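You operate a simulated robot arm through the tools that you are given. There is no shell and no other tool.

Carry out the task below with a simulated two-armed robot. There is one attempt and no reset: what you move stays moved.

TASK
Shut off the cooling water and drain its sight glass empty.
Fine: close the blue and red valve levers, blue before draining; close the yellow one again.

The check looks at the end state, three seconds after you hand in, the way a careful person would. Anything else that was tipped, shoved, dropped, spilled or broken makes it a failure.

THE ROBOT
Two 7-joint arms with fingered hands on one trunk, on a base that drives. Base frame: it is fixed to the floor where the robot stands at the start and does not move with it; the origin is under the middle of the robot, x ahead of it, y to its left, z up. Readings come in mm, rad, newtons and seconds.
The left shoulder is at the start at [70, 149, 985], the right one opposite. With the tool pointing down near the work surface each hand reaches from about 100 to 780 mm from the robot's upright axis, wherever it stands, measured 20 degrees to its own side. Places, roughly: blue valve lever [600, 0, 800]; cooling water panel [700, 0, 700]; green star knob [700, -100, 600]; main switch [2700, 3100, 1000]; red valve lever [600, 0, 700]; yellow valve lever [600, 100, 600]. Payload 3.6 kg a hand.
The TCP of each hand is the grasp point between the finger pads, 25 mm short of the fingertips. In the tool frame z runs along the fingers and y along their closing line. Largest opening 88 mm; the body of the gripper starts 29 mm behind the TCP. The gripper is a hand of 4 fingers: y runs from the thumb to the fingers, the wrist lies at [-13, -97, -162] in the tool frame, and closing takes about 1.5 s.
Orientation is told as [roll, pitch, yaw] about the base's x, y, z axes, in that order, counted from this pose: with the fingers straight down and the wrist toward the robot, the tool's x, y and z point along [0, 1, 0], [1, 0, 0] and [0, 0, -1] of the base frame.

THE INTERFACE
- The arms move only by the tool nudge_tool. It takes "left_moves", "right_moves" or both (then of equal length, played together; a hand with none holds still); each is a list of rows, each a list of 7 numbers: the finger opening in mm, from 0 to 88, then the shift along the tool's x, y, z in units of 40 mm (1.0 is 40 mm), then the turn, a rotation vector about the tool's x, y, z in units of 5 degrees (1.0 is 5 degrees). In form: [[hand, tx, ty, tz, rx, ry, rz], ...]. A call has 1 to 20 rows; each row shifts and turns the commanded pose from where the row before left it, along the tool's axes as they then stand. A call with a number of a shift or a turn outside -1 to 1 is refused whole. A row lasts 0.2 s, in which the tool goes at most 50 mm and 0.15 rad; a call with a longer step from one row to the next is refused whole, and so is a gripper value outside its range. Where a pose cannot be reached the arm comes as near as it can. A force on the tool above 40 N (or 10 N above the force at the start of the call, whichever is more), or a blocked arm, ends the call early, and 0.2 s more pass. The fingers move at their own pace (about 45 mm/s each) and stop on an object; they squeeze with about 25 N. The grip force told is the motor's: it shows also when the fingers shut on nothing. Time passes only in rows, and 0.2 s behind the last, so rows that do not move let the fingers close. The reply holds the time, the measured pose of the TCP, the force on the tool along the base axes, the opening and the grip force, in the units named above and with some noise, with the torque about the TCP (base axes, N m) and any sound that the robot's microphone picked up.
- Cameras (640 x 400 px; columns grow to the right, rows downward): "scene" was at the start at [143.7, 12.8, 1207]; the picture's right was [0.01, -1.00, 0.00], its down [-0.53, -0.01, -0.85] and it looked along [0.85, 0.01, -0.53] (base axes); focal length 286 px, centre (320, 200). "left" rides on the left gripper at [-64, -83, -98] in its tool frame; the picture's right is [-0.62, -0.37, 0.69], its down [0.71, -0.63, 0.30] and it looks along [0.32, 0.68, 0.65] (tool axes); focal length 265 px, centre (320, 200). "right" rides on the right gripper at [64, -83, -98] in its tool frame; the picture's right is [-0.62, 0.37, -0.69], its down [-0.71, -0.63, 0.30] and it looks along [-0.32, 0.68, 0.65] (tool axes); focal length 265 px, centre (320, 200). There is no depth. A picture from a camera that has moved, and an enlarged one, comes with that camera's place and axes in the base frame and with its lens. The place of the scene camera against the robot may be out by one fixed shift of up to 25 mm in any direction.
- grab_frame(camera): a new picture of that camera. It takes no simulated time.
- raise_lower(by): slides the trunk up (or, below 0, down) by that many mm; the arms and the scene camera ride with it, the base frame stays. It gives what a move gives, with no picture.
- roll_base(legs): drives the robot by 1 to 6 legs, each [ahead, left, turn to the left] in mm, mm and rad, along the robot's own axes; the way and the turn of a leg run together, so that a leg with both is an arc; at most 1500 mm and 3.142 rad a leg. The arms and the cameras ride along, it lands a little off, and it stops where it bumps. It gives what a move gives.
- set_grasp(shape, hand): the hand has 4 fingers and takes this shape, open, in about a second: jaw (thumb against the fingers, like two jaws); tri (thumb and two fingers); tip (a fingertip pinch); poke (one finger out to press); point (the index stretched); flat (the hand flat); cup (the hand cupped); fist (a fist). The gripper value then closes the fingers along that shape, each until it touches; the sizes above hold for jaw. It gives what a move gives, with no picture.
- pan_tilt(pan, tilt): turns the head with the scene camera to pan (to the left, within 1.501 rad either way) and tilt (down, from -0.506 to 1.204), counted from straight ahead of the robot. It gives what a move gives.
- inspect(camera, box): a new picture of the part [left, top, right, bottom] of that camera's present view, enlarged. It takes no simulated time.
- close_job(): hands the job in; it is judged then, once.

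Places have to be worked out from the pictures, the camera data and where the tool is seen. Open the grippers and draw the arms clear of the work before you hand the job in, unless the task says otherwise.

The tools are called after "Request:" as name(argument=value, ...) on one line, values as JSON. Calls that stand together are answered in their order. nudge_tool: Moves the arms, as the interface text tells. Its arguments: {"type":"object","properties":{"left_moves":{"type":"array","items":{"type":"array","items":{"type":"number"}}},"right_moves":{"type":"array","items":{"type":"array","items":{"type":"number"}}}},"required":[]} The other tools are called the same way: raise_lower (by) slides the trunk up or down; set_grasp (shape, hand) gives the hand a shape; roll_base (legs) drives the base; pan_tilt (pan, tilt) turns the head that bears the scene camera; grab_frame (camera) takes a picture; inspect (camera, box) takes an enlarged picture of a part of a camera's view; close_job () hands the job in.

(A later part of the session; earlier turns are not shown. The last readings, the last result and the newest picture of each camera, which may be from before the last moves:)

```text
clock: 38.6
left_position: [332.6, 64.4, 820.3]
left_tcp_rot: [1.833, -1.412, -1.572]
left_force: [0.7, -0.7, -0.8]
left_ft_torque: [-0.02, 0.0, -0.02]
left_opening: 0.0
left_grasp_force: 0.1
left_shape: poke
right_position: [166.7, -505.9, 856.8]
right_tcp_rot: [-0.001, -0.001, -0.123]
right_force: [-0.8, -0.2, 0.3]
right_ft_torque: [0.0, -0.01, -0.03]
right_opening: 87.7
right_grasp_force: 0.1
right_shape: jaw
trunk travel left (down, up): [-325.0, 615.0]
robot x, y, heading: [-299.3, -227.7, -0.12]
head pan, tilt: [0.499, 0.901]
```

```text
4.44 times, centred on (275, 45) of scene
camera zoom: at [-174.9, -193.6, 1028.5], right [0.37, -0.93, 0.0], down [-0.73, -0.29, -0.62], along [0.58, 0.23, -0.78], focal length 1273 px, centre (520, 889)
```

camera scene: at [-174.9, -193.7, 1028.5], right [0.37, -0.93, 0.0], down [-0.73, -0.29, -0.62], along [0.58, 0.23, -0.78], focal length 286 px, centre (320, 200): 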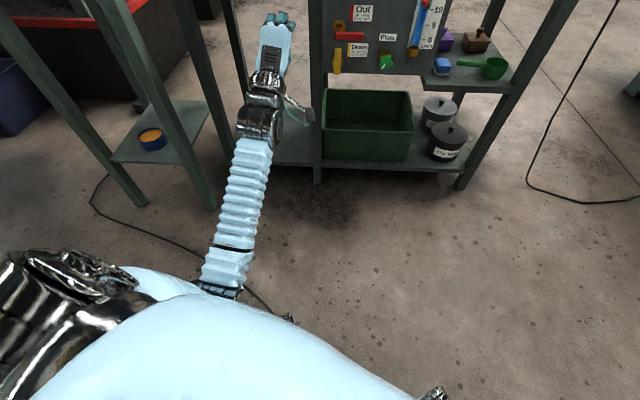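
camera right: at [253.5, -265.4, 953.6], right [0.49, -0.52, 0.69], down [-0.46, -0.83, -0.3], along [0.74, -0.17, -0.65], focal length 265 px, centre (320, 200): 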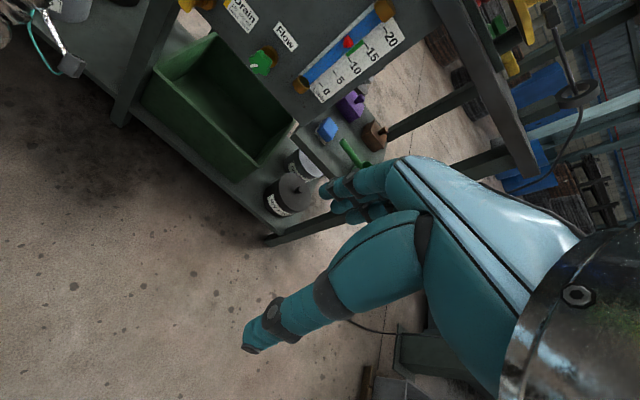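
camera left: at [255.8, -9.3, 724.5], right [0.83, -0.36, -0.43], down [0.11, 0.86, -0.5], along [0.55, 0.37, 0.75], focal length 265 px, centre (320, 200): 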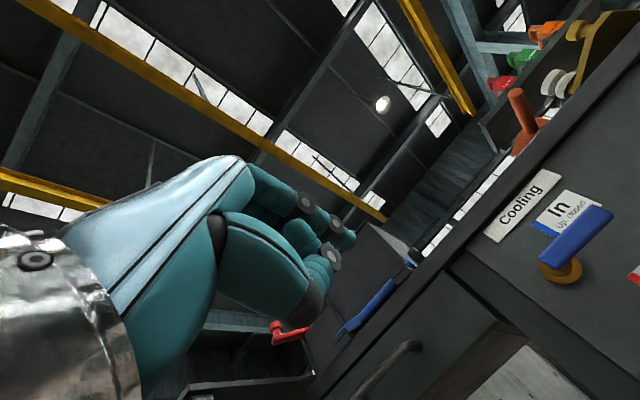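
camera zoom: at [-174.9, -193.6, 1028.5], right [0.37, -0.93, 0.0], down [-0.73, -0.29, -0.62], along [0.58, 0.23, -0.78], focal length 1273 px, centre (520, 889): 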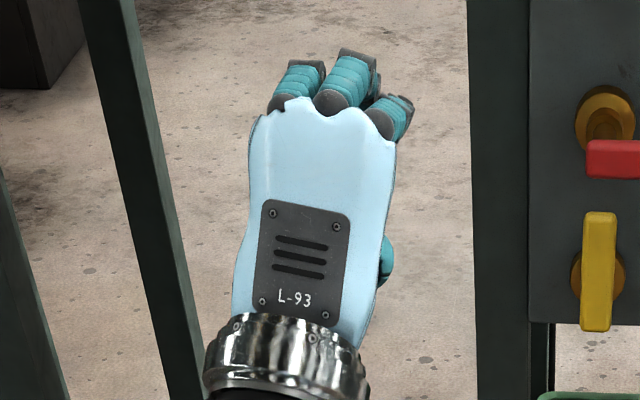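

Poke keeps the finger bent, so I try "point", which should stretch the index straight.

Request:
set_grasp(shape="point", hand="left")

Request:
inspect(camera="left", box=[180, 80, 440, 340])

Request:
pan_tilt(pan=0.5, tilt=0.75)

Request:
grab_frame(camera="scene")

```text
clock: 39.5
left_position: [333.5, 63.5, 819.9]
left_tcp_rot: [1.834, -1.412, -1.57]
left_force: [-0.2, -0.1, -0.4]
left_ft_torque: [0.0, 0.01, -0.01]
left_opening: 0.0
left_grasp_force: 0.1
left_shape: point
right_position: [164.7, -506.8, 855.8]
right_tcp_rot: [-0.001, -0.001, -0.122]
right_force: [-0.8, -0.1, 0.4]
right_ft_torque: [-0.01, 0.0, 0.01]
right_opening: 87.5
right_grasp_force: 0.1
right_shape: jaw
trunk travel left (down, up): [-325.0, 615.0]
robot x, y, heading: [-297.3, -225.3, -0.119]
head pan, tilt: [0.499, 0.901]
```

```text
1.54 times, centred on (310, 210) of left
camera zoom: at [255.8, -9.2, 724.4], right [0.83, -0.36, -0.43], down [0.11, 0.86, -0.5], along [0.55, 0.37, 0.75], focal length 408 px, centre (335, 185)
```

zoom: 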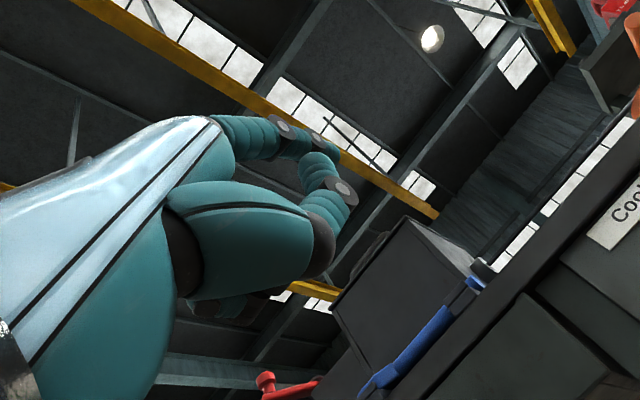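

```text
clock: 40.2
left_position: [333.6, 65.8, 820.2]
left_tcp_rot: [1.835, -1.415, -1.57]
left_force: [-0.4, -0.1, -0.3]
left_ft_torque: [0.01, -0.01, 0.01]
left_opening: 0.0
left_grasp_force: 0.1
left_shape: point
right_position: [165.4, -507.0, 855.0]
right_tcp_rot: [0.0, 0.0, -0.121]
right_force: [0.9, -0.6, -0.4]
right_ft_torque: [0.03, 0.0, 0.01]
right_opening: 87.7
right_grasp_force: 0.0
right_shape: jaw
trunk travel left (down, up): [-325.0, 615.0]
robot x, y, heading: [-301.6, -229.9, -0.119]
head pan, tilt: [0.499, 0.75]
```

```text
taken
camera scene: at [-168.0, -190.9, 1040.4], right [0.37, -0.93, 0.0], down [-0.63, -0.25, -0.73], along [0.68, 0.27, -0.68], focal length 286 px, centre (320, 200)
```

scene: 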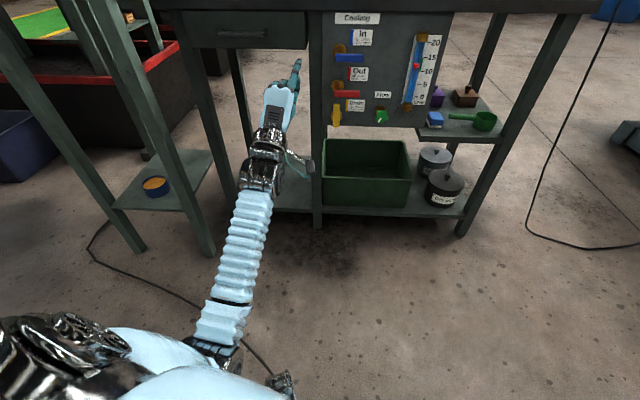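

"Point" stretches the index straight ahead. I enlarge both views to locate its tip against the tool frame.

Request:
inspect(camera="left", box=[250, 120, 370, 200])

Request:
inspect(camera="scene", box=[240, 40, 340, 130])

```text
5.00 times, centred on (310, 160) of left
camera zoom: at [255.9, -9.2, 724.4], right [0.83, -0.36, -0.43], down [0.11, 0.86, -0.5], along [0.55, 0.37, 0.75], focal length 1327 px, centre (370, 400)
```

zoom: 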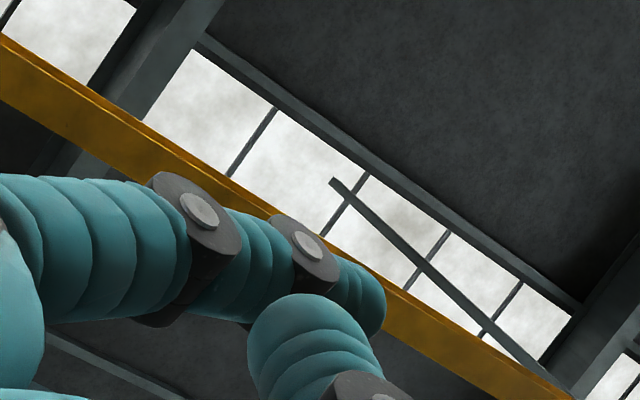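

```text
4.44 times, centred on (290, 85) of scene
camera zoom: at [-168.0, -190.9, 1040.4], right [0.37, -0.93, 0.0], down [-0.63, -0.25, -0.73], along [0.68, 0.27, -0.68], focal length 1273 px, centre (453, 711)
```

zoom: 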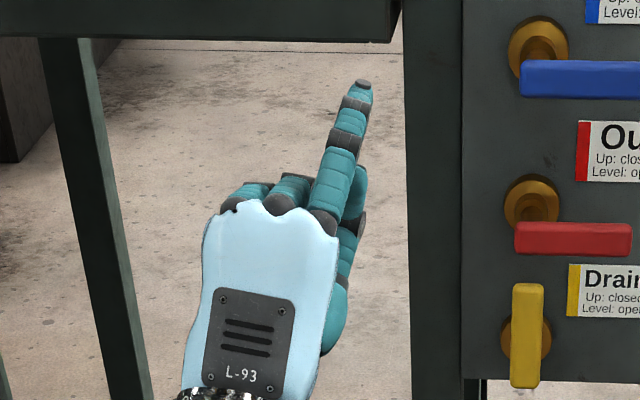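

The stretched index tip sits about [-15, +48, +15] in the tool frame, but the thumb hangs about 48 mm below it, which is tight between the blue and red levers. I try the "flat" shape, which may be a thinner pusher.

Request:
set_grasp(shape="flat", hand="left")

Request:
inspect(camera="left", box=[160, 80, 480, 320])

Request:
inspect(camera="scene", box=[240, 40, 340, 130])

```text
clock: 41.1
left_position: [333.5, 64.9, 820.3]
left_tcp_rot: [1.834, -1.414, -1.572]
left_force: [0.4, -0.4, -0.4]
left_ft_torque: [-0.01, 0.01, 0.03]
left_opening: 80.5
left_grasp_force: 0.1
left_shape: flat
right_position: [166.3, -507.4, 855.3]
right_tcp_rot: [0.001, 0.001, -0.122]
right_force: [0.4, -0.4, 0.2]
right_ft_torque: [0.01, 0.0, 0.0]
right_opening: 87.9
right_grasp_force: 0.1
right_shape: jaw
trunk travel left (down, up): [-325.0, 615.0]
robot x, y, heading: [-300.4, -223.2, -0.121]
head pan, tilt: [0.499, 0.75]
```

```text
1.67 times, centred on (320, 200) of left
camera zoom: at [255.8, -9.2, 724.4], right [0.83, -0.36, -0.43], down [0.11, 0.86, -0.5], along [0.55, 0.37, 0.75], focal length 442 px, centre (320, 200)
```

zoom: 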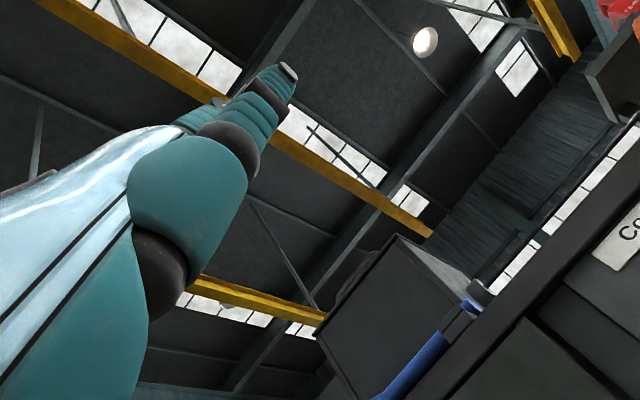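

```text
4.44 times, centred on (290, 85) of scene
camera zoom: at [-168.0, -190.9, 1040.4], right [0.37, -0.93, 0.0], down [-0.63, -0.25, -0.73], along [0.68, 0.27, -0.68], focal length 1273 px, centre (453, 711)
```

zoom: 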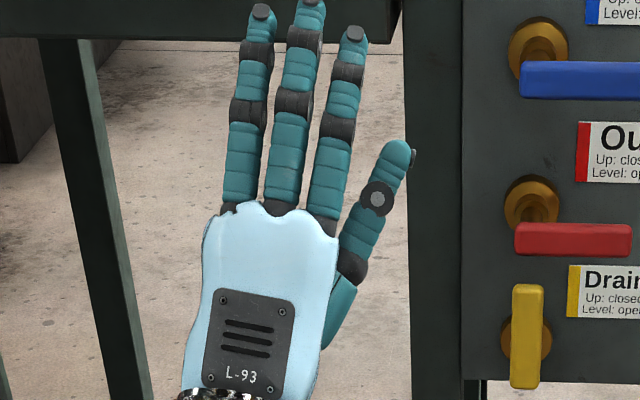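

Flat is a wide, long blade and its fingers may bend, so a closed jaw (a "beak": thumb braced against the fingers, ±30 mm wide, thin at the tips) is a sturdier pusher and fits the 78 mm gap between the levers. I go back to jaw, close it, then drive up to the panel.

Request:
set_grasp(shape="jaw", hand="left")

Request:
nudge_tool(left_moves=[[0, 0, 0, 0, 0, 0, 0], [0, 0, 0, 0, 0, 0, 0], [0, 0, 0, 0, 0, 0, 0], [0, 0, 0, 0, 0, 0, 0], [0, 0, 0, 0, 0, 0, 0], [0, 0, 0, 0, 0, 0, 0], [0, 0, 0, 0, 0, 0, 0], [0, 0, 0, 0, 0, 0, 0]])

Request:
grab_frame(camera="left")

Request:
inspect(camera="scene", box=[240, 40, 340, 130])

```text
clock: 42.0
left_position: [333.8, 63.8, 821.0]
left_tcp_rot: [1.835, -1.415, -1.57]
left_force: [1.1, 0.9, -1.0]
left_ft_torque: [0.0, -0.03, 0.01]
left_opening: 87.9
left_grasp_force: 0.1
left_shape: jaw
right_position: [165.2, -507.8, 855.5]
right_tcp_rot: [-0.001, 0.001, -0.123]
right_force: [-0.1, 0.2, -0.3]
right_ft_torque: [0.01, -0.03, -0.01]
right_opening: 87.6
right_grasp_force: 0.1
right_shape: jaw
trunk travel left (down, up): [-325.0, 615.0]
robot x, y, heading: [-299.8, -228.7, -0.118]
head pan, tilt: [0.499, 0.75]
```

```text
clock: 43.8
left_position: [333.8, 63.9, 820.2]
left_tcp_rot: [1.833, -1.413, -1.571]
left_force: [0.6, 0.7, 0.0]
left_ft_torque: [0.0, -0.05, 0.03]
left_opening: 0.0
left_grasp_force: 25.0
left_shape: jaw
right_position: [166.3, -505.9, 855.2]
right_tcp_rot: [0.001, 0.0, -0.122]
right_force: [-0.2, -0.2, 0.4]
right_ft_torque: [0.01, -0.04, -0.01]
right_opening: 87.8
right_grasp_force: 0.0
right_shape: jaw
trunk travel left (down, up): [-325.0, 615.0]
robot x, y, heading: [-301.1, -226.1, -0.119]
head pan, tilt: [0.499, 0.75]
```

```text
taken
camera left: at [255.8, -9.2, 724.4], right [0.83, -0.36, -0.43], down [0.11, 0.86, -0.5], along [0.55, 0.37, 0.75], focal length 265 px, centre (320, 200)
```

left: 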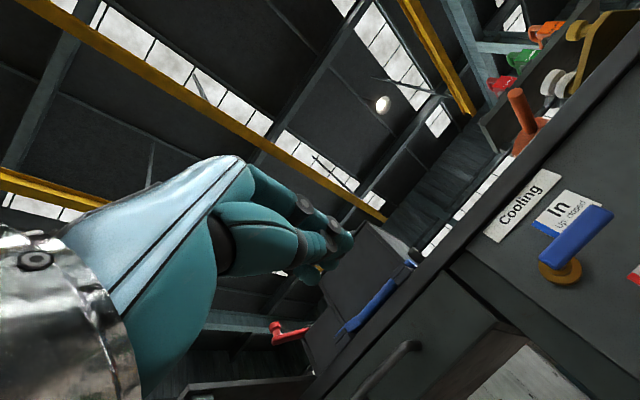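

```text
4.44 times, centred on (290, 85) of scene
camera zoom: at [-168.0, -190.9, 1040.4], right [0.37, -0.93, 0.0], down [-0.63, -0.25, -0.73], along [0.68, 0.27, -0.68], focal length 1273 px, centre (453, 711)
```

zoom: 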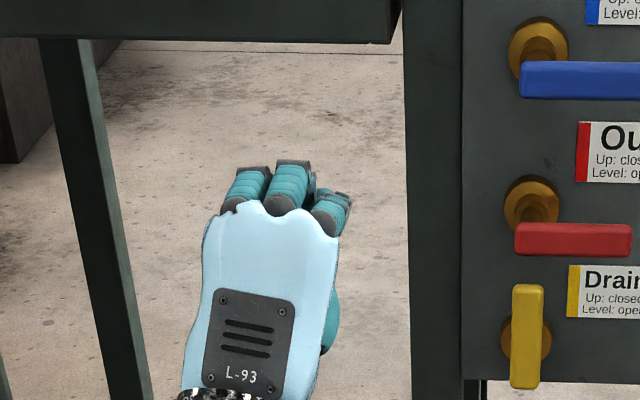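

The closed beak has its fingertips right at the TCP with the finger backs sloping about 45°, which gives good clearance to the table edge. I drive the robot toward the panel so the beak stops about 90 mm before the blue lever, and aim the head at the panel.

Request:
roll_base(legs=[[215, -60, 0]])

Request:
pan_tilt(pan=0.5, tilt=0.45)

Request:
grab_frame(camera="scene")

Request:
grab_frame(camera="left")

```text
clock: 47.2
left_position: [538.0, -16.4, 818.8]
left_tcp_rot: [1.831, -1.413, -1.563]
left_force: [0.6, 0.4, 0.3]
left_ft_torque: [-0.01, -0.05, 0.0]
left_opening: 0.0
left_grasp_force: 25.1
left_shape: jaw
right_position: [373.9, -587.8, 855.0]
right_tcp_rot: [0.0, 0.001, -0.115]
right_force: [0.9, 0.7, 0.3]
right_ft_torque: [0.02, 0.01, 0.0]
right_opening: 87.7
right_grasp_force: 0.1
right_shape: jaw
trunk travel left (down, up): [-325.0, 615.0]
robot x, y, heading: [-92.0, -310.7, -0.118]
head pan, tilt: [0.499, 0.75]
```

```text
clock: 48.0
left_position: [539.4, -16.0, 819.5]
left_tcp_rot: [1.831, -1.413, -1.558]
left_force: [0.1, -0.7, -0.1]
left_ft_torque: [-0.02, -0.05, 0.0]
left_opening: 0.0
left_grasp_force: 25.7
left_shape: jaw
right_position: [373.9, -588.1, 856.9]
right_tcp_rot: [0.001, 0.001, -0.115]
right_force: [0.4, -0.3, 0.6]
right_ft_torque: [0.02, -0.02, 0.0]
right_opening: 87.8
right_grasp_force: 0.0
right_shape: jaw
trunk travel left (down, up): [-325.0, 615.0]
robot x, y, heading: [-89.5, -310.8, -0.11]
head pan, tilt: [0.499, 0.45]
```

```text
taken
camera scene: at [49.3, -271.5, 1066.7], right [0.38, -0.93, 0.0], down [-0.4, -0.16, -0.9], along [0.83, 0.34, -0.44], focal length 286 px, centre (320, 200)
```

scene: 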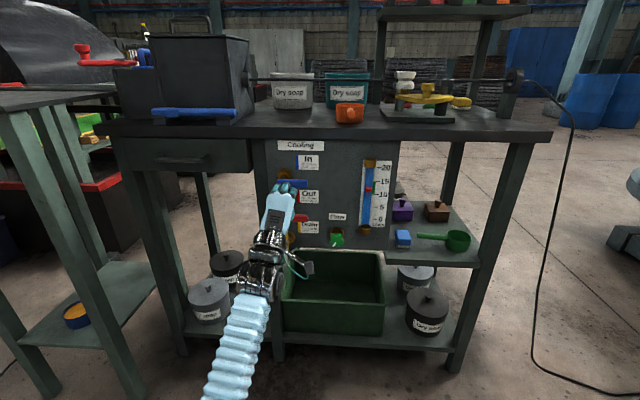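

```text
taken
camera left: at [461.3, -89.4, 724.2], right [0.83, -0.35, -0.43], down [0.1, 0.86, -0.5], along [0.54, 0.37, 0.75], focal length 265 px, centre (320, 200)
```

left: 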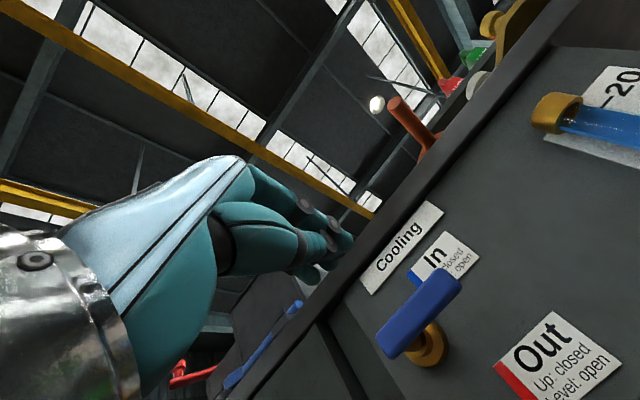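

The view confirms the blue lever at z≈800, with its tip at about [648, 0]. I lower the beak to between the blue and red levers and a bit to the right, still well in front.

Request:
nudge_tool(left_moves=[[0, -0.3, -0.55, -0.03, 0, 0, 0], [0, -0.3, -0.55, -0.03, 0, 0, 0], [0, -0.3, -0.45, -0.03, 0, 0, 0]])

Request:
grab_frame(camera="left")

Request:
inspect(camera="scene", box=[220, 130, 400, 290])

```text
clock: 48.8
left_position: [544.2, -39.9, 753.4]
left_tcp_rot: [1.83, -1.412, -1.562]
left_force: [0.3, -0.6, 0.4]
left_ft_torque: [0.0, -0.01, 0.01]
left_opening: 0.0
left_grasp_force: 24.8
left_shape: jaw
right_position: [374.4, -589.7, 854.9]
right_tcp_rot: [0.0, 0.0, -0.114]
right_force: [-0.2, 0.3, -0.9]
right_ft_torque: [-0.01, 0.03, -0.01]
right_opening: 88.0
right_grasp_force: 0.1
right_shape: jaw
trunk travel left (down, up): [-325.0, 615.0]
robot x, y, heading: [-88.5, -308.6, -0.117]
head pan, tilt: [0.499, 0.45]
```

```text
taken
camera left: at [467.0, -113.1, 657.2], right [0.83, -0.35, -0.43], down [0.1, 0.86, -0.5], along [0.54, 0.37, 0.75], focal length 265 px, centre (320, 200)
```

left: 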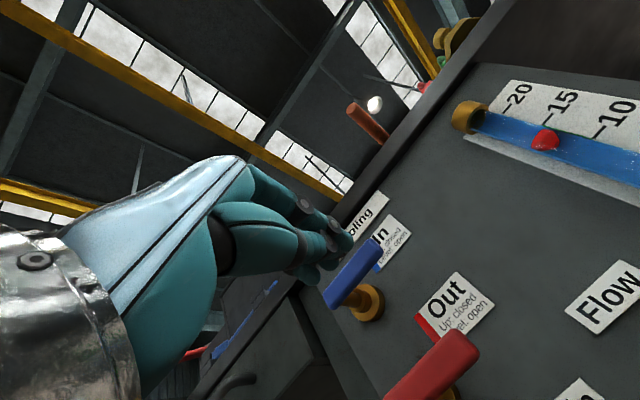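

```text
2.50 times, centred on (310, 210) of scene
camera zoom: at [49.4, -271.5, 1066.8], right [0.38, -0.93, 0.0], down [-0.4, -0.16, -0.9], along [0.83, 0.34, -0.44], focal length 716 px, centre (345, 175)
```

zoom: 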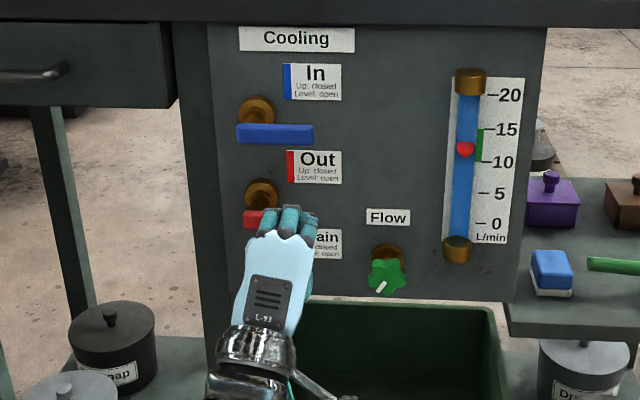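

The beak is centred between the blue and red levers in height. I advance it along the tool axis in two steps, watching the force.

Request:
nudge_tool(left_moves=[[0, 0, 0, 0.6, 0, 0, 0], [0, 0, 0, 0.6, 0, 0, 0], [0, 0, 0, 0.5, 0, 0, 0], [0, 0, 0, 0, 0, 0, 0]])

Request:
grab_frame(camera="left")

Request:
inspect(camera="scene", box=[250, 140, 350, 240])

```text
clock: 49.8
left_position: [611.7, -21.2, 759.3]
left_tcp_rot: [1.838, -1.413, -1.568]
left_force: [1.1, -0.4, 0.3]
left_ft_torque: [0.02, -0.03, 0.0]
left_opening: 0.1
left_grasp_force: 25.0
left_shape: jaw
right_position: [374.4, -588.8, 855.6]
right_tcp_rot: [0.001, -0.001, -0.115]
right_force: [-0.6, 0.1, 0.1]
right_ft_torque: [0.01, 0.03, 0.0]
right_opening: 87.9
right_grasp_force: 0.0
right_shape: jaw
trunk travel left (down, up): [-325.0, 615.0]
robot x, y, heading: [-88.9, -311.9, -0.117]
head pan, tilt: [0.499, 0.45]
```

```text
taken
camera left: at [532.9, -95.3, 661.9], right [0.83, -0.35, -0.43], down [0.1, 0.86, -0.5], along [0.54, 0.37, 0.75], focal length 265 px, centre (320, 200)
```

left: 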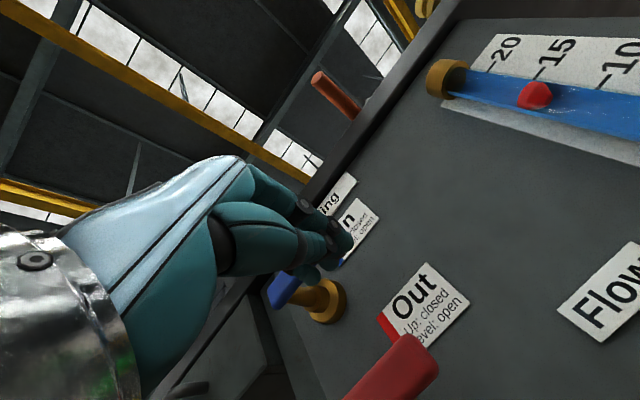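

```text
4.00 times, centred on (300, 190) of scene
camera zoom: at [48.9, -271.5, 1066.9], right [0.38, -0.93, 0.0], down [-0.4, -0.16, -0.9], along [0.83, 0.34, -0.43], focal length 1146 px, centre (400, 240)
```

zoom: 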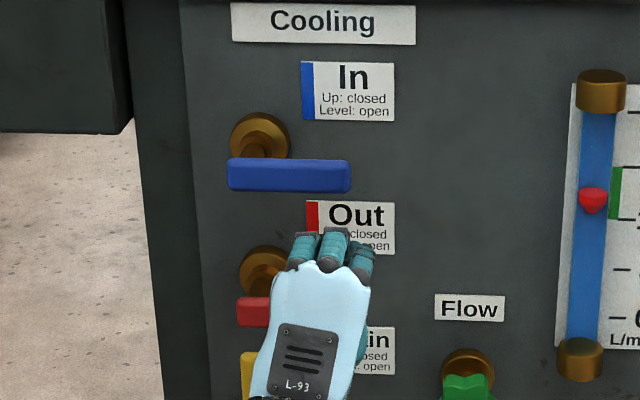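

The beak sits under the lever's outer half, but its finger cluster is about 15 mm further left than I assumed. I shift 15 mm to the right and advance the last 33 mm under the lever.

Request:
nudge_tool(left_moves=[[0, -0.375, 0, 0, 0, 0, 0], [0, 0, 0, 0.42, 0, 0, 0], [0, 0, 0, 0.42, 0, 0, 0], [0, 0, 0, 0, 0, 0, 0]])

Request:
grab_frame(camera="left")

Request:
inspect(camera="scene", box=[250, 140, 350, 240])

```text
clock: 50.8
left_position: [645.9, -28.4, 755.9]
left_tcp_rot: [1.835, -1.41, -1.562]
left_force: [-0.7, -0.1, 0.5]
left_ft_torque: [0.0, -0.01, 0.01]
left_opening: 0.0
left_grasp_force: 25.1
left_shape: jaw
right_position: [374.1, -588.4, 855.2]
right_tcp_rot: [0.0, 0.0, -0.116]
right_force: [0.1, 0.3, -1.5]
right_ft_torque: [0.0, 0.02, 0.0]
right_opening: 87.2
right_grasp_force: 0.0
right_shape: jaw
trunk travel left (down, up): [-325.0, 615.0]
robot x, y, heading: [-88.6, -315.4, -0.12]
head pan, tilt: [0.499, 0.45]
```

```text
taken
camera left: at [568.6, -101.5, 659.5], right [0.83, -0.35, -0.43], down [0.1, 0.86, -0.5], along [0.54, 0.37, 0.75], focal length 265 px, centre (320, 200)
```

left: 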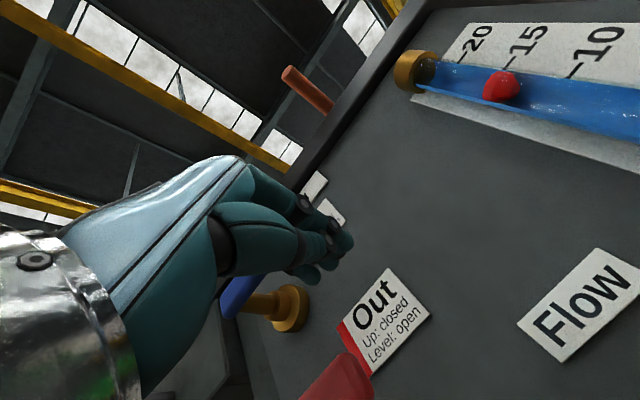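

```text
4.00 times, centred on (300, 190) of scene
camera zoom: at [49.1, -271.4, 1066.8], right [0.38, -0.93, 0.0], down [-0.4, -0.16, -0.9], along [0.83, 0.34, -0.44], focal length 1146 px, centre (400, 240)
```

zoom: 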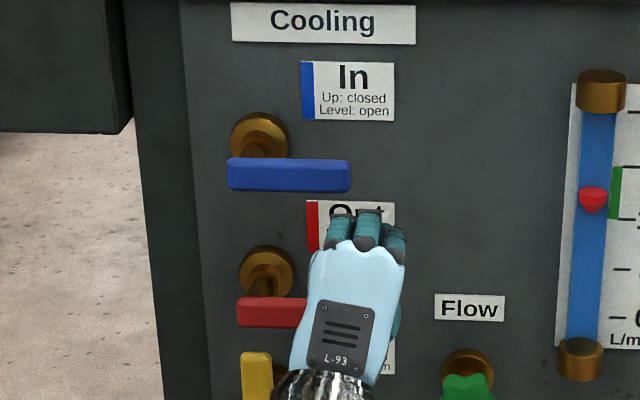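

The ring finger's left edge is at about 53 mm from the pivot, below the lever's outer end. I now lift slowly about 34 mm and watch whether the lever follows.

Request:
nudge_tool(left_moves=[[0, 0.032, 0.21, 0.008, 0, 0, 0], [0, 0.032, 0.21, 0.008, 0, 0, 0], [0, 0.032, 0.21, 0.008, 0, 0, 0], [0, 0.032, 0.21, 0.008, 0, 0, 0], [0, 0, 0, 0, 0, 0, 0]])

Request:
grab_frame(camera="left")

Request:
inspect(camera="scene", box=[250, 140, 350, 240])

```text
clock: 52.0
left_position: [646.9, -28.7, 790.7]
left_tcp_rot: [1.831, -1.413, -1.562]
left_force: [0.1, -1.5, -0.8]
left_ft_torque: [-0.03, 0.0, 0.03]
left_opening: 0.1
left_grasp_force: 25.5
left_shape: jaw
right_position: [374.3, -588.1, 856.1]
right_tcp_rot: [0.001, 0.001, -0.116]
right_force: [0.4, 0.4, 0.6]
right_ft_torque: [0.04, 0.03, 0.01]
right_opening: 87.8
right_grasp_force: 0.0
right_shape: jaw
trunk travel left (down, up): [-325.0, 615.0]
robot x, y, heading: [-87.4, -313.5, -0.117]
head pan, tilt: [0.499, 0.45]
```

```text
taken
camera left: at [569.5, -102.1, 694.9], right [0.83, -0.35, -0.43], down [0.1, 0.86, -0.5], along [0.54, 0.37, 0.75], focal length 265 px, centre (320, 200)
```

left: 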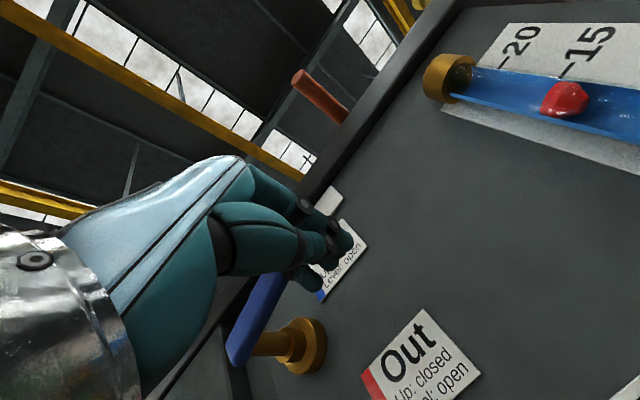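

```text
4.00 times, centred on (300, 190) of scene
camera zoom: at [49.3, -271.5, 1066.8], right [0.38, -0.93, 0.0], down [-0.4, -0.16, -0.9], along [0.83, 0.34, -0.44], focal length 1146 px, centre (400, 240)
```

zoom: 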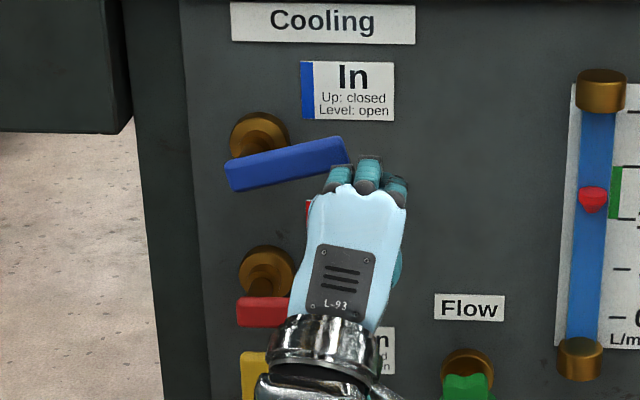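

The lever follows easily with almost no force; it is at about 13° now. I continue along the arc, up and increasingly left.

Request:
nudge_tool(left_moves=[[0, 0.0765, 0.17, 0.009, 0, 0, 0], [0, 0.0765, 0.17, 0.009, 0, 0, 0], [0, 0.0765, 0.17, 0.009, 0, 0, 0], [0, 0.0765, 0.17, 0.009, 0, 0, 0], [0, 0.211, 0.1585, 0.014, 0, 0, 0], [0, 0.211, 0.1585, 0.014, 0, 0, 0], [0, 0, 0, 0, 0, 0, 0]])

Request:
grab_frame(camera="left")

Request:
inspect(camera="scene", box=[250, 140, 350, 240])

```text
clock: 53.6
left_position: [641.1, -5.8, 834.6]
left_tcp_rot: [1.836, -1.412, -1.566]
left_force: [-0.6, -2.2, 0.0]
left_ft_torque: [0.02, -0.04, 0.04]
left_opening: 0.0
left_grasp_force: 25.5
left_shape: jaw
right_position: [374.4, -589.0, 854.7]
right_tcp_rot: [-0.001, 0.0, -0.116]
right_force: [0.2, 0.1, 0.0]
right_ft_torque: [-0.01, 0.02, 0.01]
right_opening: 87.5
right_grasp_force: 0.0
right_shape: jaw
trunk travel left (down, up): [-325.0, 615.0]
robot x, y, heading: [-91.2, -312.6, -0.116]
head pan, tilt: [0.499, 0.45]
```

```text
taken
camera left: at [563.9, -79.4, 738.4], right [0.83, -0.35, -0.43], down [0.1, 0.86, -0.5], along [0.54, 0.37, 0.75], focal length 265 px, centre (320, 200)
```

left: 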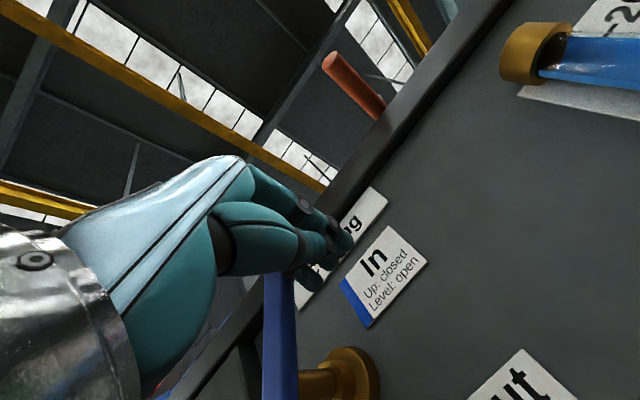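

```text
4.00 times, centred on (300, 190) of scene
camera zoom: at [49.2, -271.7, 1066.8], right [0.38, -0.93, 0.0], down [-0.4, -0.16, -0.9], along [0.83, 0.34, -0.44], focal length 1146 px, centre (400, 240)
```

zoom: 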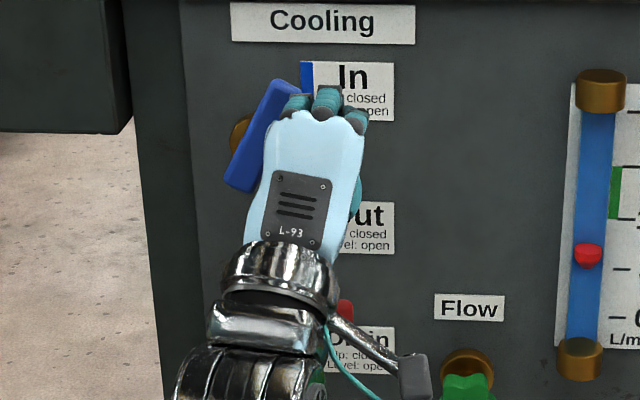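

The lever is at about 65° and the flow ball is dropping. I push on to the left for the last part.

Request:
nudge_tool(left_moves=[[0, 0.17, 0.042, 0.008, 0, 0, 0], [0, 0.17, 0.042, 0.008, 0, 0, 0], [0, 0.17, 0.042, 0.008, 0, 0, 0], [0, 0.12, -0.018, 0.005, 0, 0, 0], [0, 0, 0, 0, 0, 0, 0]])

Request:
grab_frame(camera="left")

Request:
inspect(camera="scene", box=[250, 140, 350, 240])

```text
clock: 54.8
left_position: [636.0, 18.5, 842.3]
left_tcp_rot: [1.834, -1.411, -1.566]
left_force: [0.1, -2.8, 1.2]
left_ft_torque: [0.05, 0.01, 0.05]
left_opening: 0.0
left_grasp_force: 24.5
left_shape: jaw
right_position: [374.1, -588.3, 855.8]
right_tcp_rot: [0.0, 0.001, -0.117]
right_force: [-0.1, 0.1, 0.4]
right_ft_torque: [-0.01, -0.01, 0.03]
right_opening: 87.9
right_grasp_force: 0.0
right_shape: jaw
trunk travel left (down, up): [-325.0, 615.0]
robot x, y, heading: [-89.5, -312.0, -0.117]
head pan, tilt: [0.499, 0.45]
```

```text
taken
camera left: at [558.0, -56.5, 745.7], right [0.83, -0.35, -0.43], down [0.1, 0.86, -0.5], along [0.54, 0.37, 0.75], focal length 265 px, centre (320, 200)
```

left: 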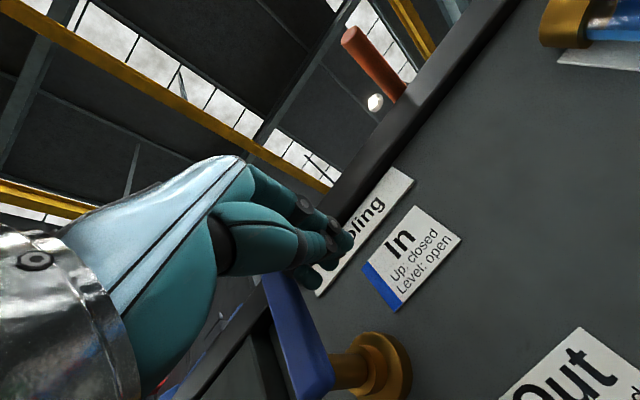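

```text
4.00 times, centred on (300, 190) of scene
camera zoom: at [48.9, -271.8, 1066.9], right [0.38, -0.93, 0.0], down [-0.4, -0.16, -0.9], along [0.83, 0.34, -0.43], focal length 1146 px, centre (400, 240)
```

zoom: 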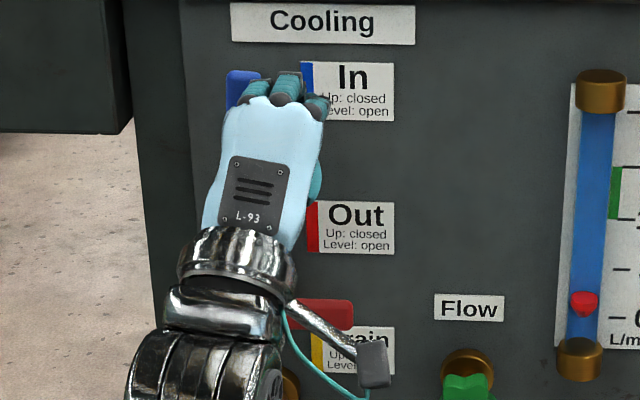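

The lever looks almost upright and the ball is near 1. I push a few mm more, gently, to find the stop.

Request:
nudge_tool(left_moves=[[0, 0.075, -0.011, 0.003, 0, 0, 0], [0, 0.075, -0.011, 0.003, 0, 0, 0], [0, 0, 0, 0, 0, 0, 0]])

Request:
inspect(camera="scene", box=[250, 140, 350, 240])

```text
clock: 55.6
left_position: [635.6, 22.2, 841.3]
left_tcp_rot: [1.834, -1.412, -1.563]
left_force: [0.8, -7.4, 2.4]
left_ft_torque: [0.15, 0.03, 0.04]
left_opening: 0.2
left_grasp_force: 24.9
left_shape: jaw
right_position: [373.2, -589.8, 855.1]
right_tcp_rot: [0.002, 0.001, -0.116]
right_force: [-0.1, 0.2, 0.3]
right_ft_torque: [0.0, -0.02, -0.01]
right_opening: 87.8
right_grasp_force: 0.0
right_shape: jaw
trunk travel left (down, up): [-325.0, 615.0]
robot x, y, heading: [-91.2, -310.9, -0.112]
head pan, tilt: [0.499, 0.45]
```

```text
4.00 times, centred on (300, 190) of scene
camera zoom: at [49.1, -272.8, 1066.9], right [0.38, -0.93, 0.0], down [-0.4, -0.16, -0.9], along [0.83, 0.34, -0.43], focal length 1146 px, centre (400, 240)
```

zoom: 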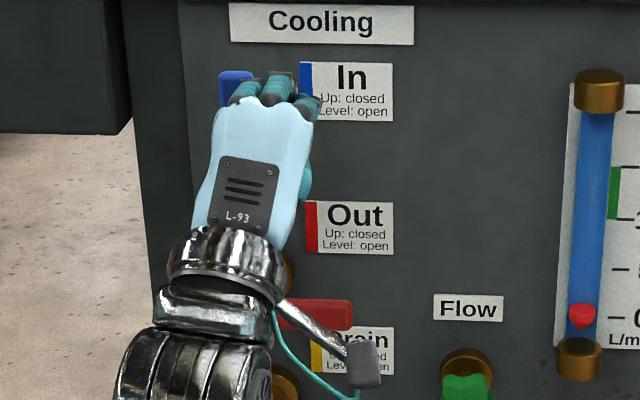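

The force rose to 7 N with the hand lagging, so the stop is reached and the ball is at 0. One small push more to be sure, then I back straight off to the right and out.

Request:
nudge_tool(left_moves=[[0, 0.1, -0.015, 0.003, 0, 0, 0], [0, 0, 0, 0, 0, 0, 0], [0, -0.25, 0.03, -0.01, 0, 0, 0], [0, -0.4, 0.05, -0.3, 0, 0, 0], [0, -0.2, 0, -0.8, 0, 0, 0], [0, 0, 0, -0.8, 0, 0, 0]])

Request:
inspect(camera="scene", box=[220, 130, 400, 290])

Request:
grab_frame(camera="left")

```text
clock: 57.0
left_position: [568.3, -26.6, 837.0]
left_tcp_rot: [1.833, -1.41, -1.562]
left_force: [-1.3, -0.7, 0.4]
left_ft_torque: [0.01, 0.02, -0.03]
left_opening: 0.1
left_grasp_force: 25.1
left_shape: jaw
right_position: [373.3, -589.6, 855.4]
right_tcp_rot: [0.0, -0.001, -0.115]
right_force: [1.1, -0.6, -0.4]
right_ft_torque: [-0.02, 0.02, -0.02]
right_opening: 87.7
right_grasp_force: 0.1
right_shape: jaw
trunk travel left (down, up): [-325.0, 615.0]
robot x, y, heading: [-91.8, -312.4, -0.117]
head pan, tilt: [0.499, 0.45]
```

```text
2.50 times, centred on (310, 210) of scene
camera zoom: at [48.8, -271.8, 1066.9], right [0.38, -0.93, 0.0], down [-0.4, -0.16, -0.9], along [0.83, 0.34, -0.43], focal length 716 px, centre (345, 175)
```

zoom: 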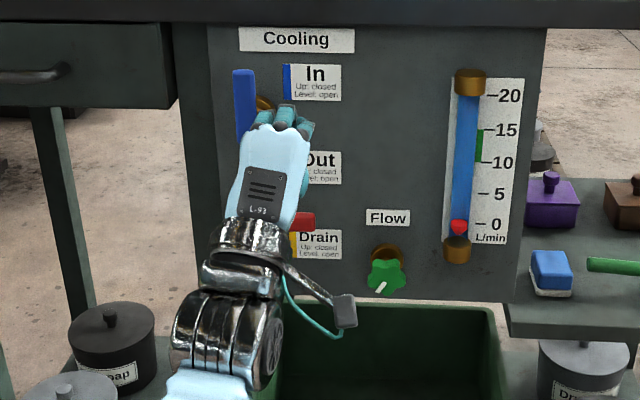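

```text
taken
camera left: at [490.6, -100.4, 740.2], right [0.83, -0.35, -0.43], down [0.1, 0.86, -0.5], along [0.54, 0.37, 0.75], focal length 265 px, centre (320, 200)
```

left: 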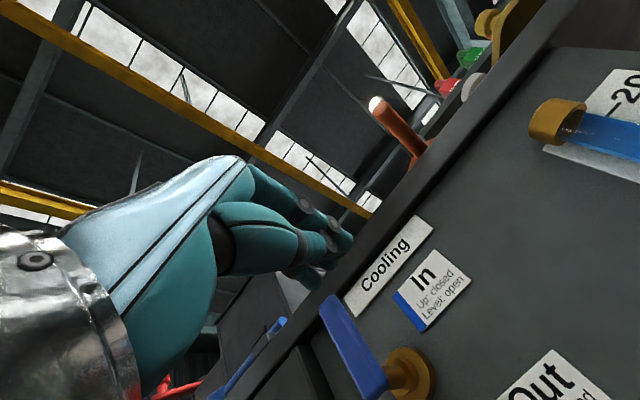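

Blue is upright (closed), the ball is at 0 and nothing else moved. I lower the trunk by 100 mm to repeat the same motion on the red lever.

Request:
raise_lower(by=-100)

Request:
nudge_tool(left_moves=[[0, -0.2, -0.6, -0.1, 0, 0, 0], [0, -0.2, -0.7, -0.1, 0, 0, 0], [0, -0.2, -0.7, -0.1, 0, 0, 0]])

Request:
pan_tilt(pan=0.5, tilt=0.4)

Request:
grab_frame(camera="scene")

Request:
grab_frame(camera="left")

```text
clock: 58.3
left_position: [568.7, -26.4, 736.5]
left_tcp_rot: [1.835, -1.413, -1.567]
left_force: [-0.8, 0.6, -0.3]
left_ft_torque: [-0.03, 0.02, -0.06]
left_opening: 0.1
left_grasp_force: 25.1
left_shape: jaw
right_position: [373.6, -589.5, 755.4]
right_tcp_rot: [-0.001, 0.0, -0.117]
right_force: [-0.3, -0.2, -0.4]
right_ft_torque: [0.01, -0.03, 0.01]
right_opening: 87.8
right_grasp_force: 0.0
right_shape: jaw
trunk travel left (down, up): [-225.0, 715.0]
robot x, y, heading: [-94.3, -311.2, -0.114]
head pan, tilt: [0.499, 0.45]
```

```text
clock: 59.1
left_position: [563.9, -41.0, 652.9]
left_tcp_rot: [1.836, -1.41, -1.566]
left_force: [-0.2, -0.5, 0.7]
left_ft_torque: [0.0, 0.0, 0.0]
left_opening: 0.0
left_grasp_force: 25.2
left_shape: jaw
right_position: [374.4, -588.8, 755.3]
right_tcp_rot: [0.001, 0.0, -0.115]
right_force: [-0.4, -0.4, 0.6]
right_ft_torque: [0.03, 0.0, 0.01]
right_opening: 87.9
right_grasp_force: 0.0
right_shape: jaw
trunk travel left (down, up): [-225.0, 715.0]
robot x, y, heading: [-88.4, -316.1, -0.12]
head pan, tilt: [0.499, 0.45]
```

```text
clock: 59.7
left_position: [563.7, -41.1, 651.4]
left_tcp_rot: [1.832, -1.413, -1.563]
left_force: [0.0, -0.1, -0.5]
left_ft_torque: [-0.01, 0.01, 0.01]
left_opening: 0.0
left_grasp_force: 24.7
left_shape: jaw
right_position: [374.1, -587.8, 754.9]
right_tcp_rot: [0.0, 0.0, -0.115]
right_force: [0.6, -0.5, 0.1]
right_ft_torque: [-0.01, 0.01, -0.01]
right_opening: 87.9
right_grasp_force: 0.3
right_shape: jaw
trunk travel left (down, up): [-225.0, 715.0]
robot x, y, heading: [-89.7, -308.9, -0.118]
head pan, tilt: [0.499, 0.4]
```

```text
taken
camera scene: at [49.8, -271.2, 971.5], right [0.38, -0.93, 0.0], down [-0.36, -0.15, -0.92], along [0.85, 0.35, -0.39], focal length 286 px, centre (320, 200)
```

scene: 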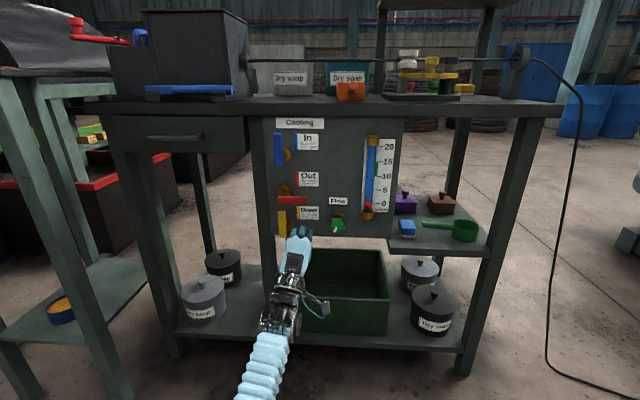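

```text
taken
camera left: at [486.3, -114.9, 556.5], right [0.83, -0.35, -0.43], down [0.1, 0.86, -0.5], along [0.54, 0.37, 0.75], focal length 265 px, centre (320, 200)
```

left: 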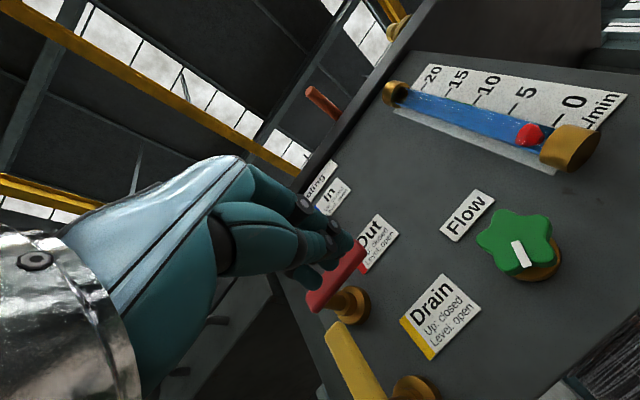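

Red is next: the beak is at z=651, slightly below the level red lever and right of the upright yellow one. I shift 10 mm right and advance 85 mm under its outer end.

Request:
nudge_tool(left_moves=[[0, -0.25, 0, 0, 0, 0, 0], [0, 0, 0.02, 0.6, 0, 0, 0], [0, 0, 0.02, 0.6, 0, 0, 0], [0, 0, 0.02, 0.5, 0, 0, 0], [0, 0, 0.02, 0.42, 0, 0, 0], [0, 0, 0, 0, 0, 0, 0]])

Request:
inspect(camera="scene", box=[245, 160, 345, 260])

Request:
grab_frame(camera="left")

```text
clock: 61.1
left_position: [647.7, -26.8, 656.6]
left_tcp_rot: [1.835, -1.414, -1.563]
left_force: [0.1, 1.0, -0.3]
left_ft_torque: [0.0, -0.01, 0.0]
left_opening: 0.2
left_grasp_force: 25.0
left_shape: jaw
right_position: [373.6, -587.9, 755.0]
right_tcp_rot: [0.001, 0.0, -0.117]
right_force: [-0.2, -0.3, 1.1]
right_ft_torque: [0.05, -0.01, 0.03]
right_opening: 87.7
right_grasp_force: 0.1
right_shape: jaw
trunk travel left (down, up): [-225.0, 715.0]
robot x, y, heading: [-87.4, -314.6, -0.115]
head pan, tilt: [0.499, 0.4]
```

```text
4.00 times, centred on (295, 210) of scene
camera zoom: at [49.8, -271.2, 971.5], right [0.38, -0.93, 0.0], down [-0.36, -0.15, -0.92], along [0.85, 0.35, -0.39], focal length 1146 px, centre (420, 160)
```

zoom: 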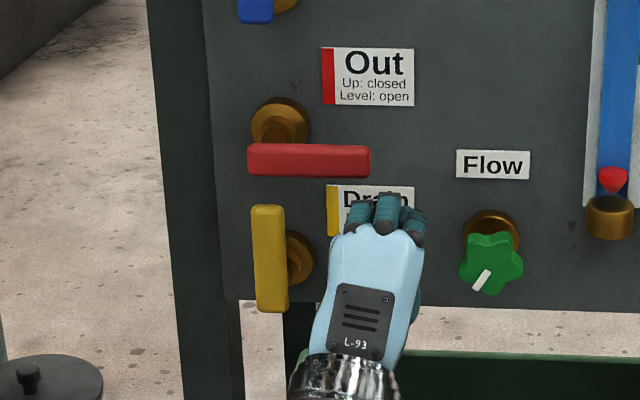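

```text
taken
camera left: at [570.1, -101.0, 560.4], right [0.83, -0.35, -0.43], down [0.1, 0.86, -0.5], along [0.54, 0.37, 0.75], focal length 265 px, centre (320, 200)
```

left: 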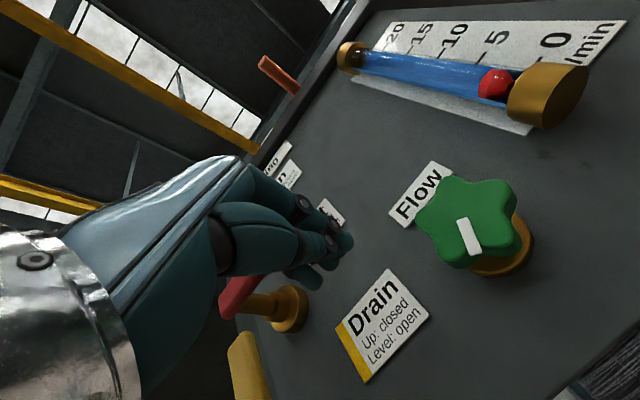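

The geometry matches what I had with blue. I run the same arc: lift, then up and left.

Request:
nudge_tool(left_moves=[[0, 0.032, 0.21, 0.008, 0, 0, 0], [0, 0.032, 0.21, 0.008, 0, 0, 0], [0, 0.032, 0.21, 0.008, 0, 0, 0], [0, 0.032, 0.21, 0.008, 0, 0, 0], [0, 0.0765, 0.17, 0.009, 0, 0, 0], [0, 0.0765, 0.17, 0.009, 0, 0, 0], [0, 0.0765, 0.17, 0.009, 0, 0, 0], [0, 0.0765, 0.17, 0.009, 0, 0, 0], [0, 0.211, 0.1585, 0.014, 0, 0, 0], [0, 0.211, 0.1585, 0.014, 0, 0, 0], [0, 0, 0, 0, 0, 0, 0]])

Request:
inspect(camera="scene", box=[245, 130, 385, 260])

```text
clock: 63.5
left_position: [641.7, -5.6, 736.0]
left_tcp_rot: [1.835, -1.414, -1.565]
left_force: [0.4, -1.1, -0.6]
left_ft_torque: [-0.01, 0.01, 0.0]
left_opening: 0.0
left_grasp_force: 25.3
left_shape: jaw
right_position: [374.2, -588.0, 754.8]
right_tcp_rot: [0.0, 0.0, -0.116]
right_force: [-0.1, -1.2, -0.3]
right_ft_torque: [0.01, 0.01, -0.02]
right_opening: 87.5
right_grasp_force: 0.1
right_shape: jaw
trunk travel left (down, up): [-225.0, 715.0]
robot x, y, heading: [-88.0, -316.4, -0.117]
head pan, tilt: [0.499, 0.4]
```

```text
3.08 times, centred on (315, 195) of scene
camera zoom: at [49.9, -271.3, 971.5], right [0.38, -0.93, 0.0], down [-0.36, -0.15, -0.92], along [0.85, 0.35, -0.39], focal length 882 px, centre (335, 215)
```

zoom: 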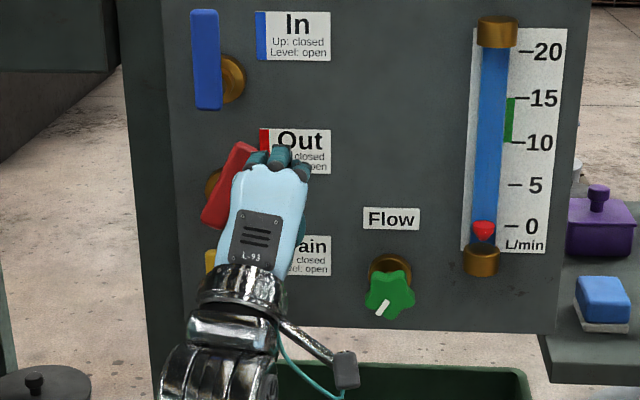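

Red is at about 65° like blue was at this point. I push left for the last part until the stop shows in the force, then back out.

Request:
nudge_tool(left_moves=[[0, 0.17, 0.042, 0.008, 0, 0, 0], [0, 0.17, 0.042, 0.008, 0, 0, 0], [0, 0.17, 0.042, 0.008, 0, 0, 0], [0, 0.12, -0.018, 0.005, 0, 0, 0], [0, 0.075, -0.011, 0.003, 0, 0, 0], [0, 0.075, -0.011, 0.003, 0, 0, 0], [0, 0, 0, 0, 0, 0, 0]])

Request:
inspect(camera="scene", box=[245, 130, 385, 260])

```text
clock: 65.1
left_position: [634.9, 21.9, 743.0]
left_tcp_rot: [1.831, -1.412, -1.564]
left_force: [1.5, -7.0, 1.0]
left_ft_torque: [0.07, 0.05, 0.01]
left_opening: 0.0
left_grasp_force: 25.0
left_shape: jaw
right_position: [374.1, -589.6, 755.3]
right_tcp_rot: [0.002, 0.001, -0.116]
right_force: [0.1, 0.4, 0.3]
right_ft_torque: [-0.03, 0.03, 0.02]
right_opening: 87.9
right_grasp_force: 0.1
right_shape: jaw
trunk travel left (down, up): [-225.0, 715.0]
robot x, y, heading: [-88.7, -314.9, -0.113]
head pan, tilt: [0.499, 0.4]
```

```text
3.08 times, centred on (315, 195) of scene
camera zoom: at [49.8, -272.1, 971.6], right [0.38, -0.93, 0.0], down [-0.36, -0.14, -0.92], along [0.85, 0.35, -0.39], focal length 882 px, centre (335, 215)
```

zoom: 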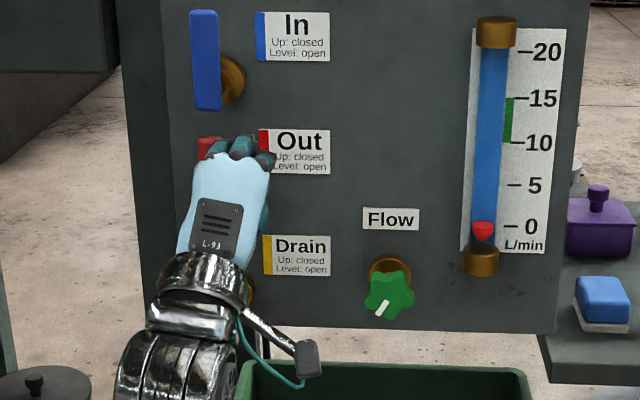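

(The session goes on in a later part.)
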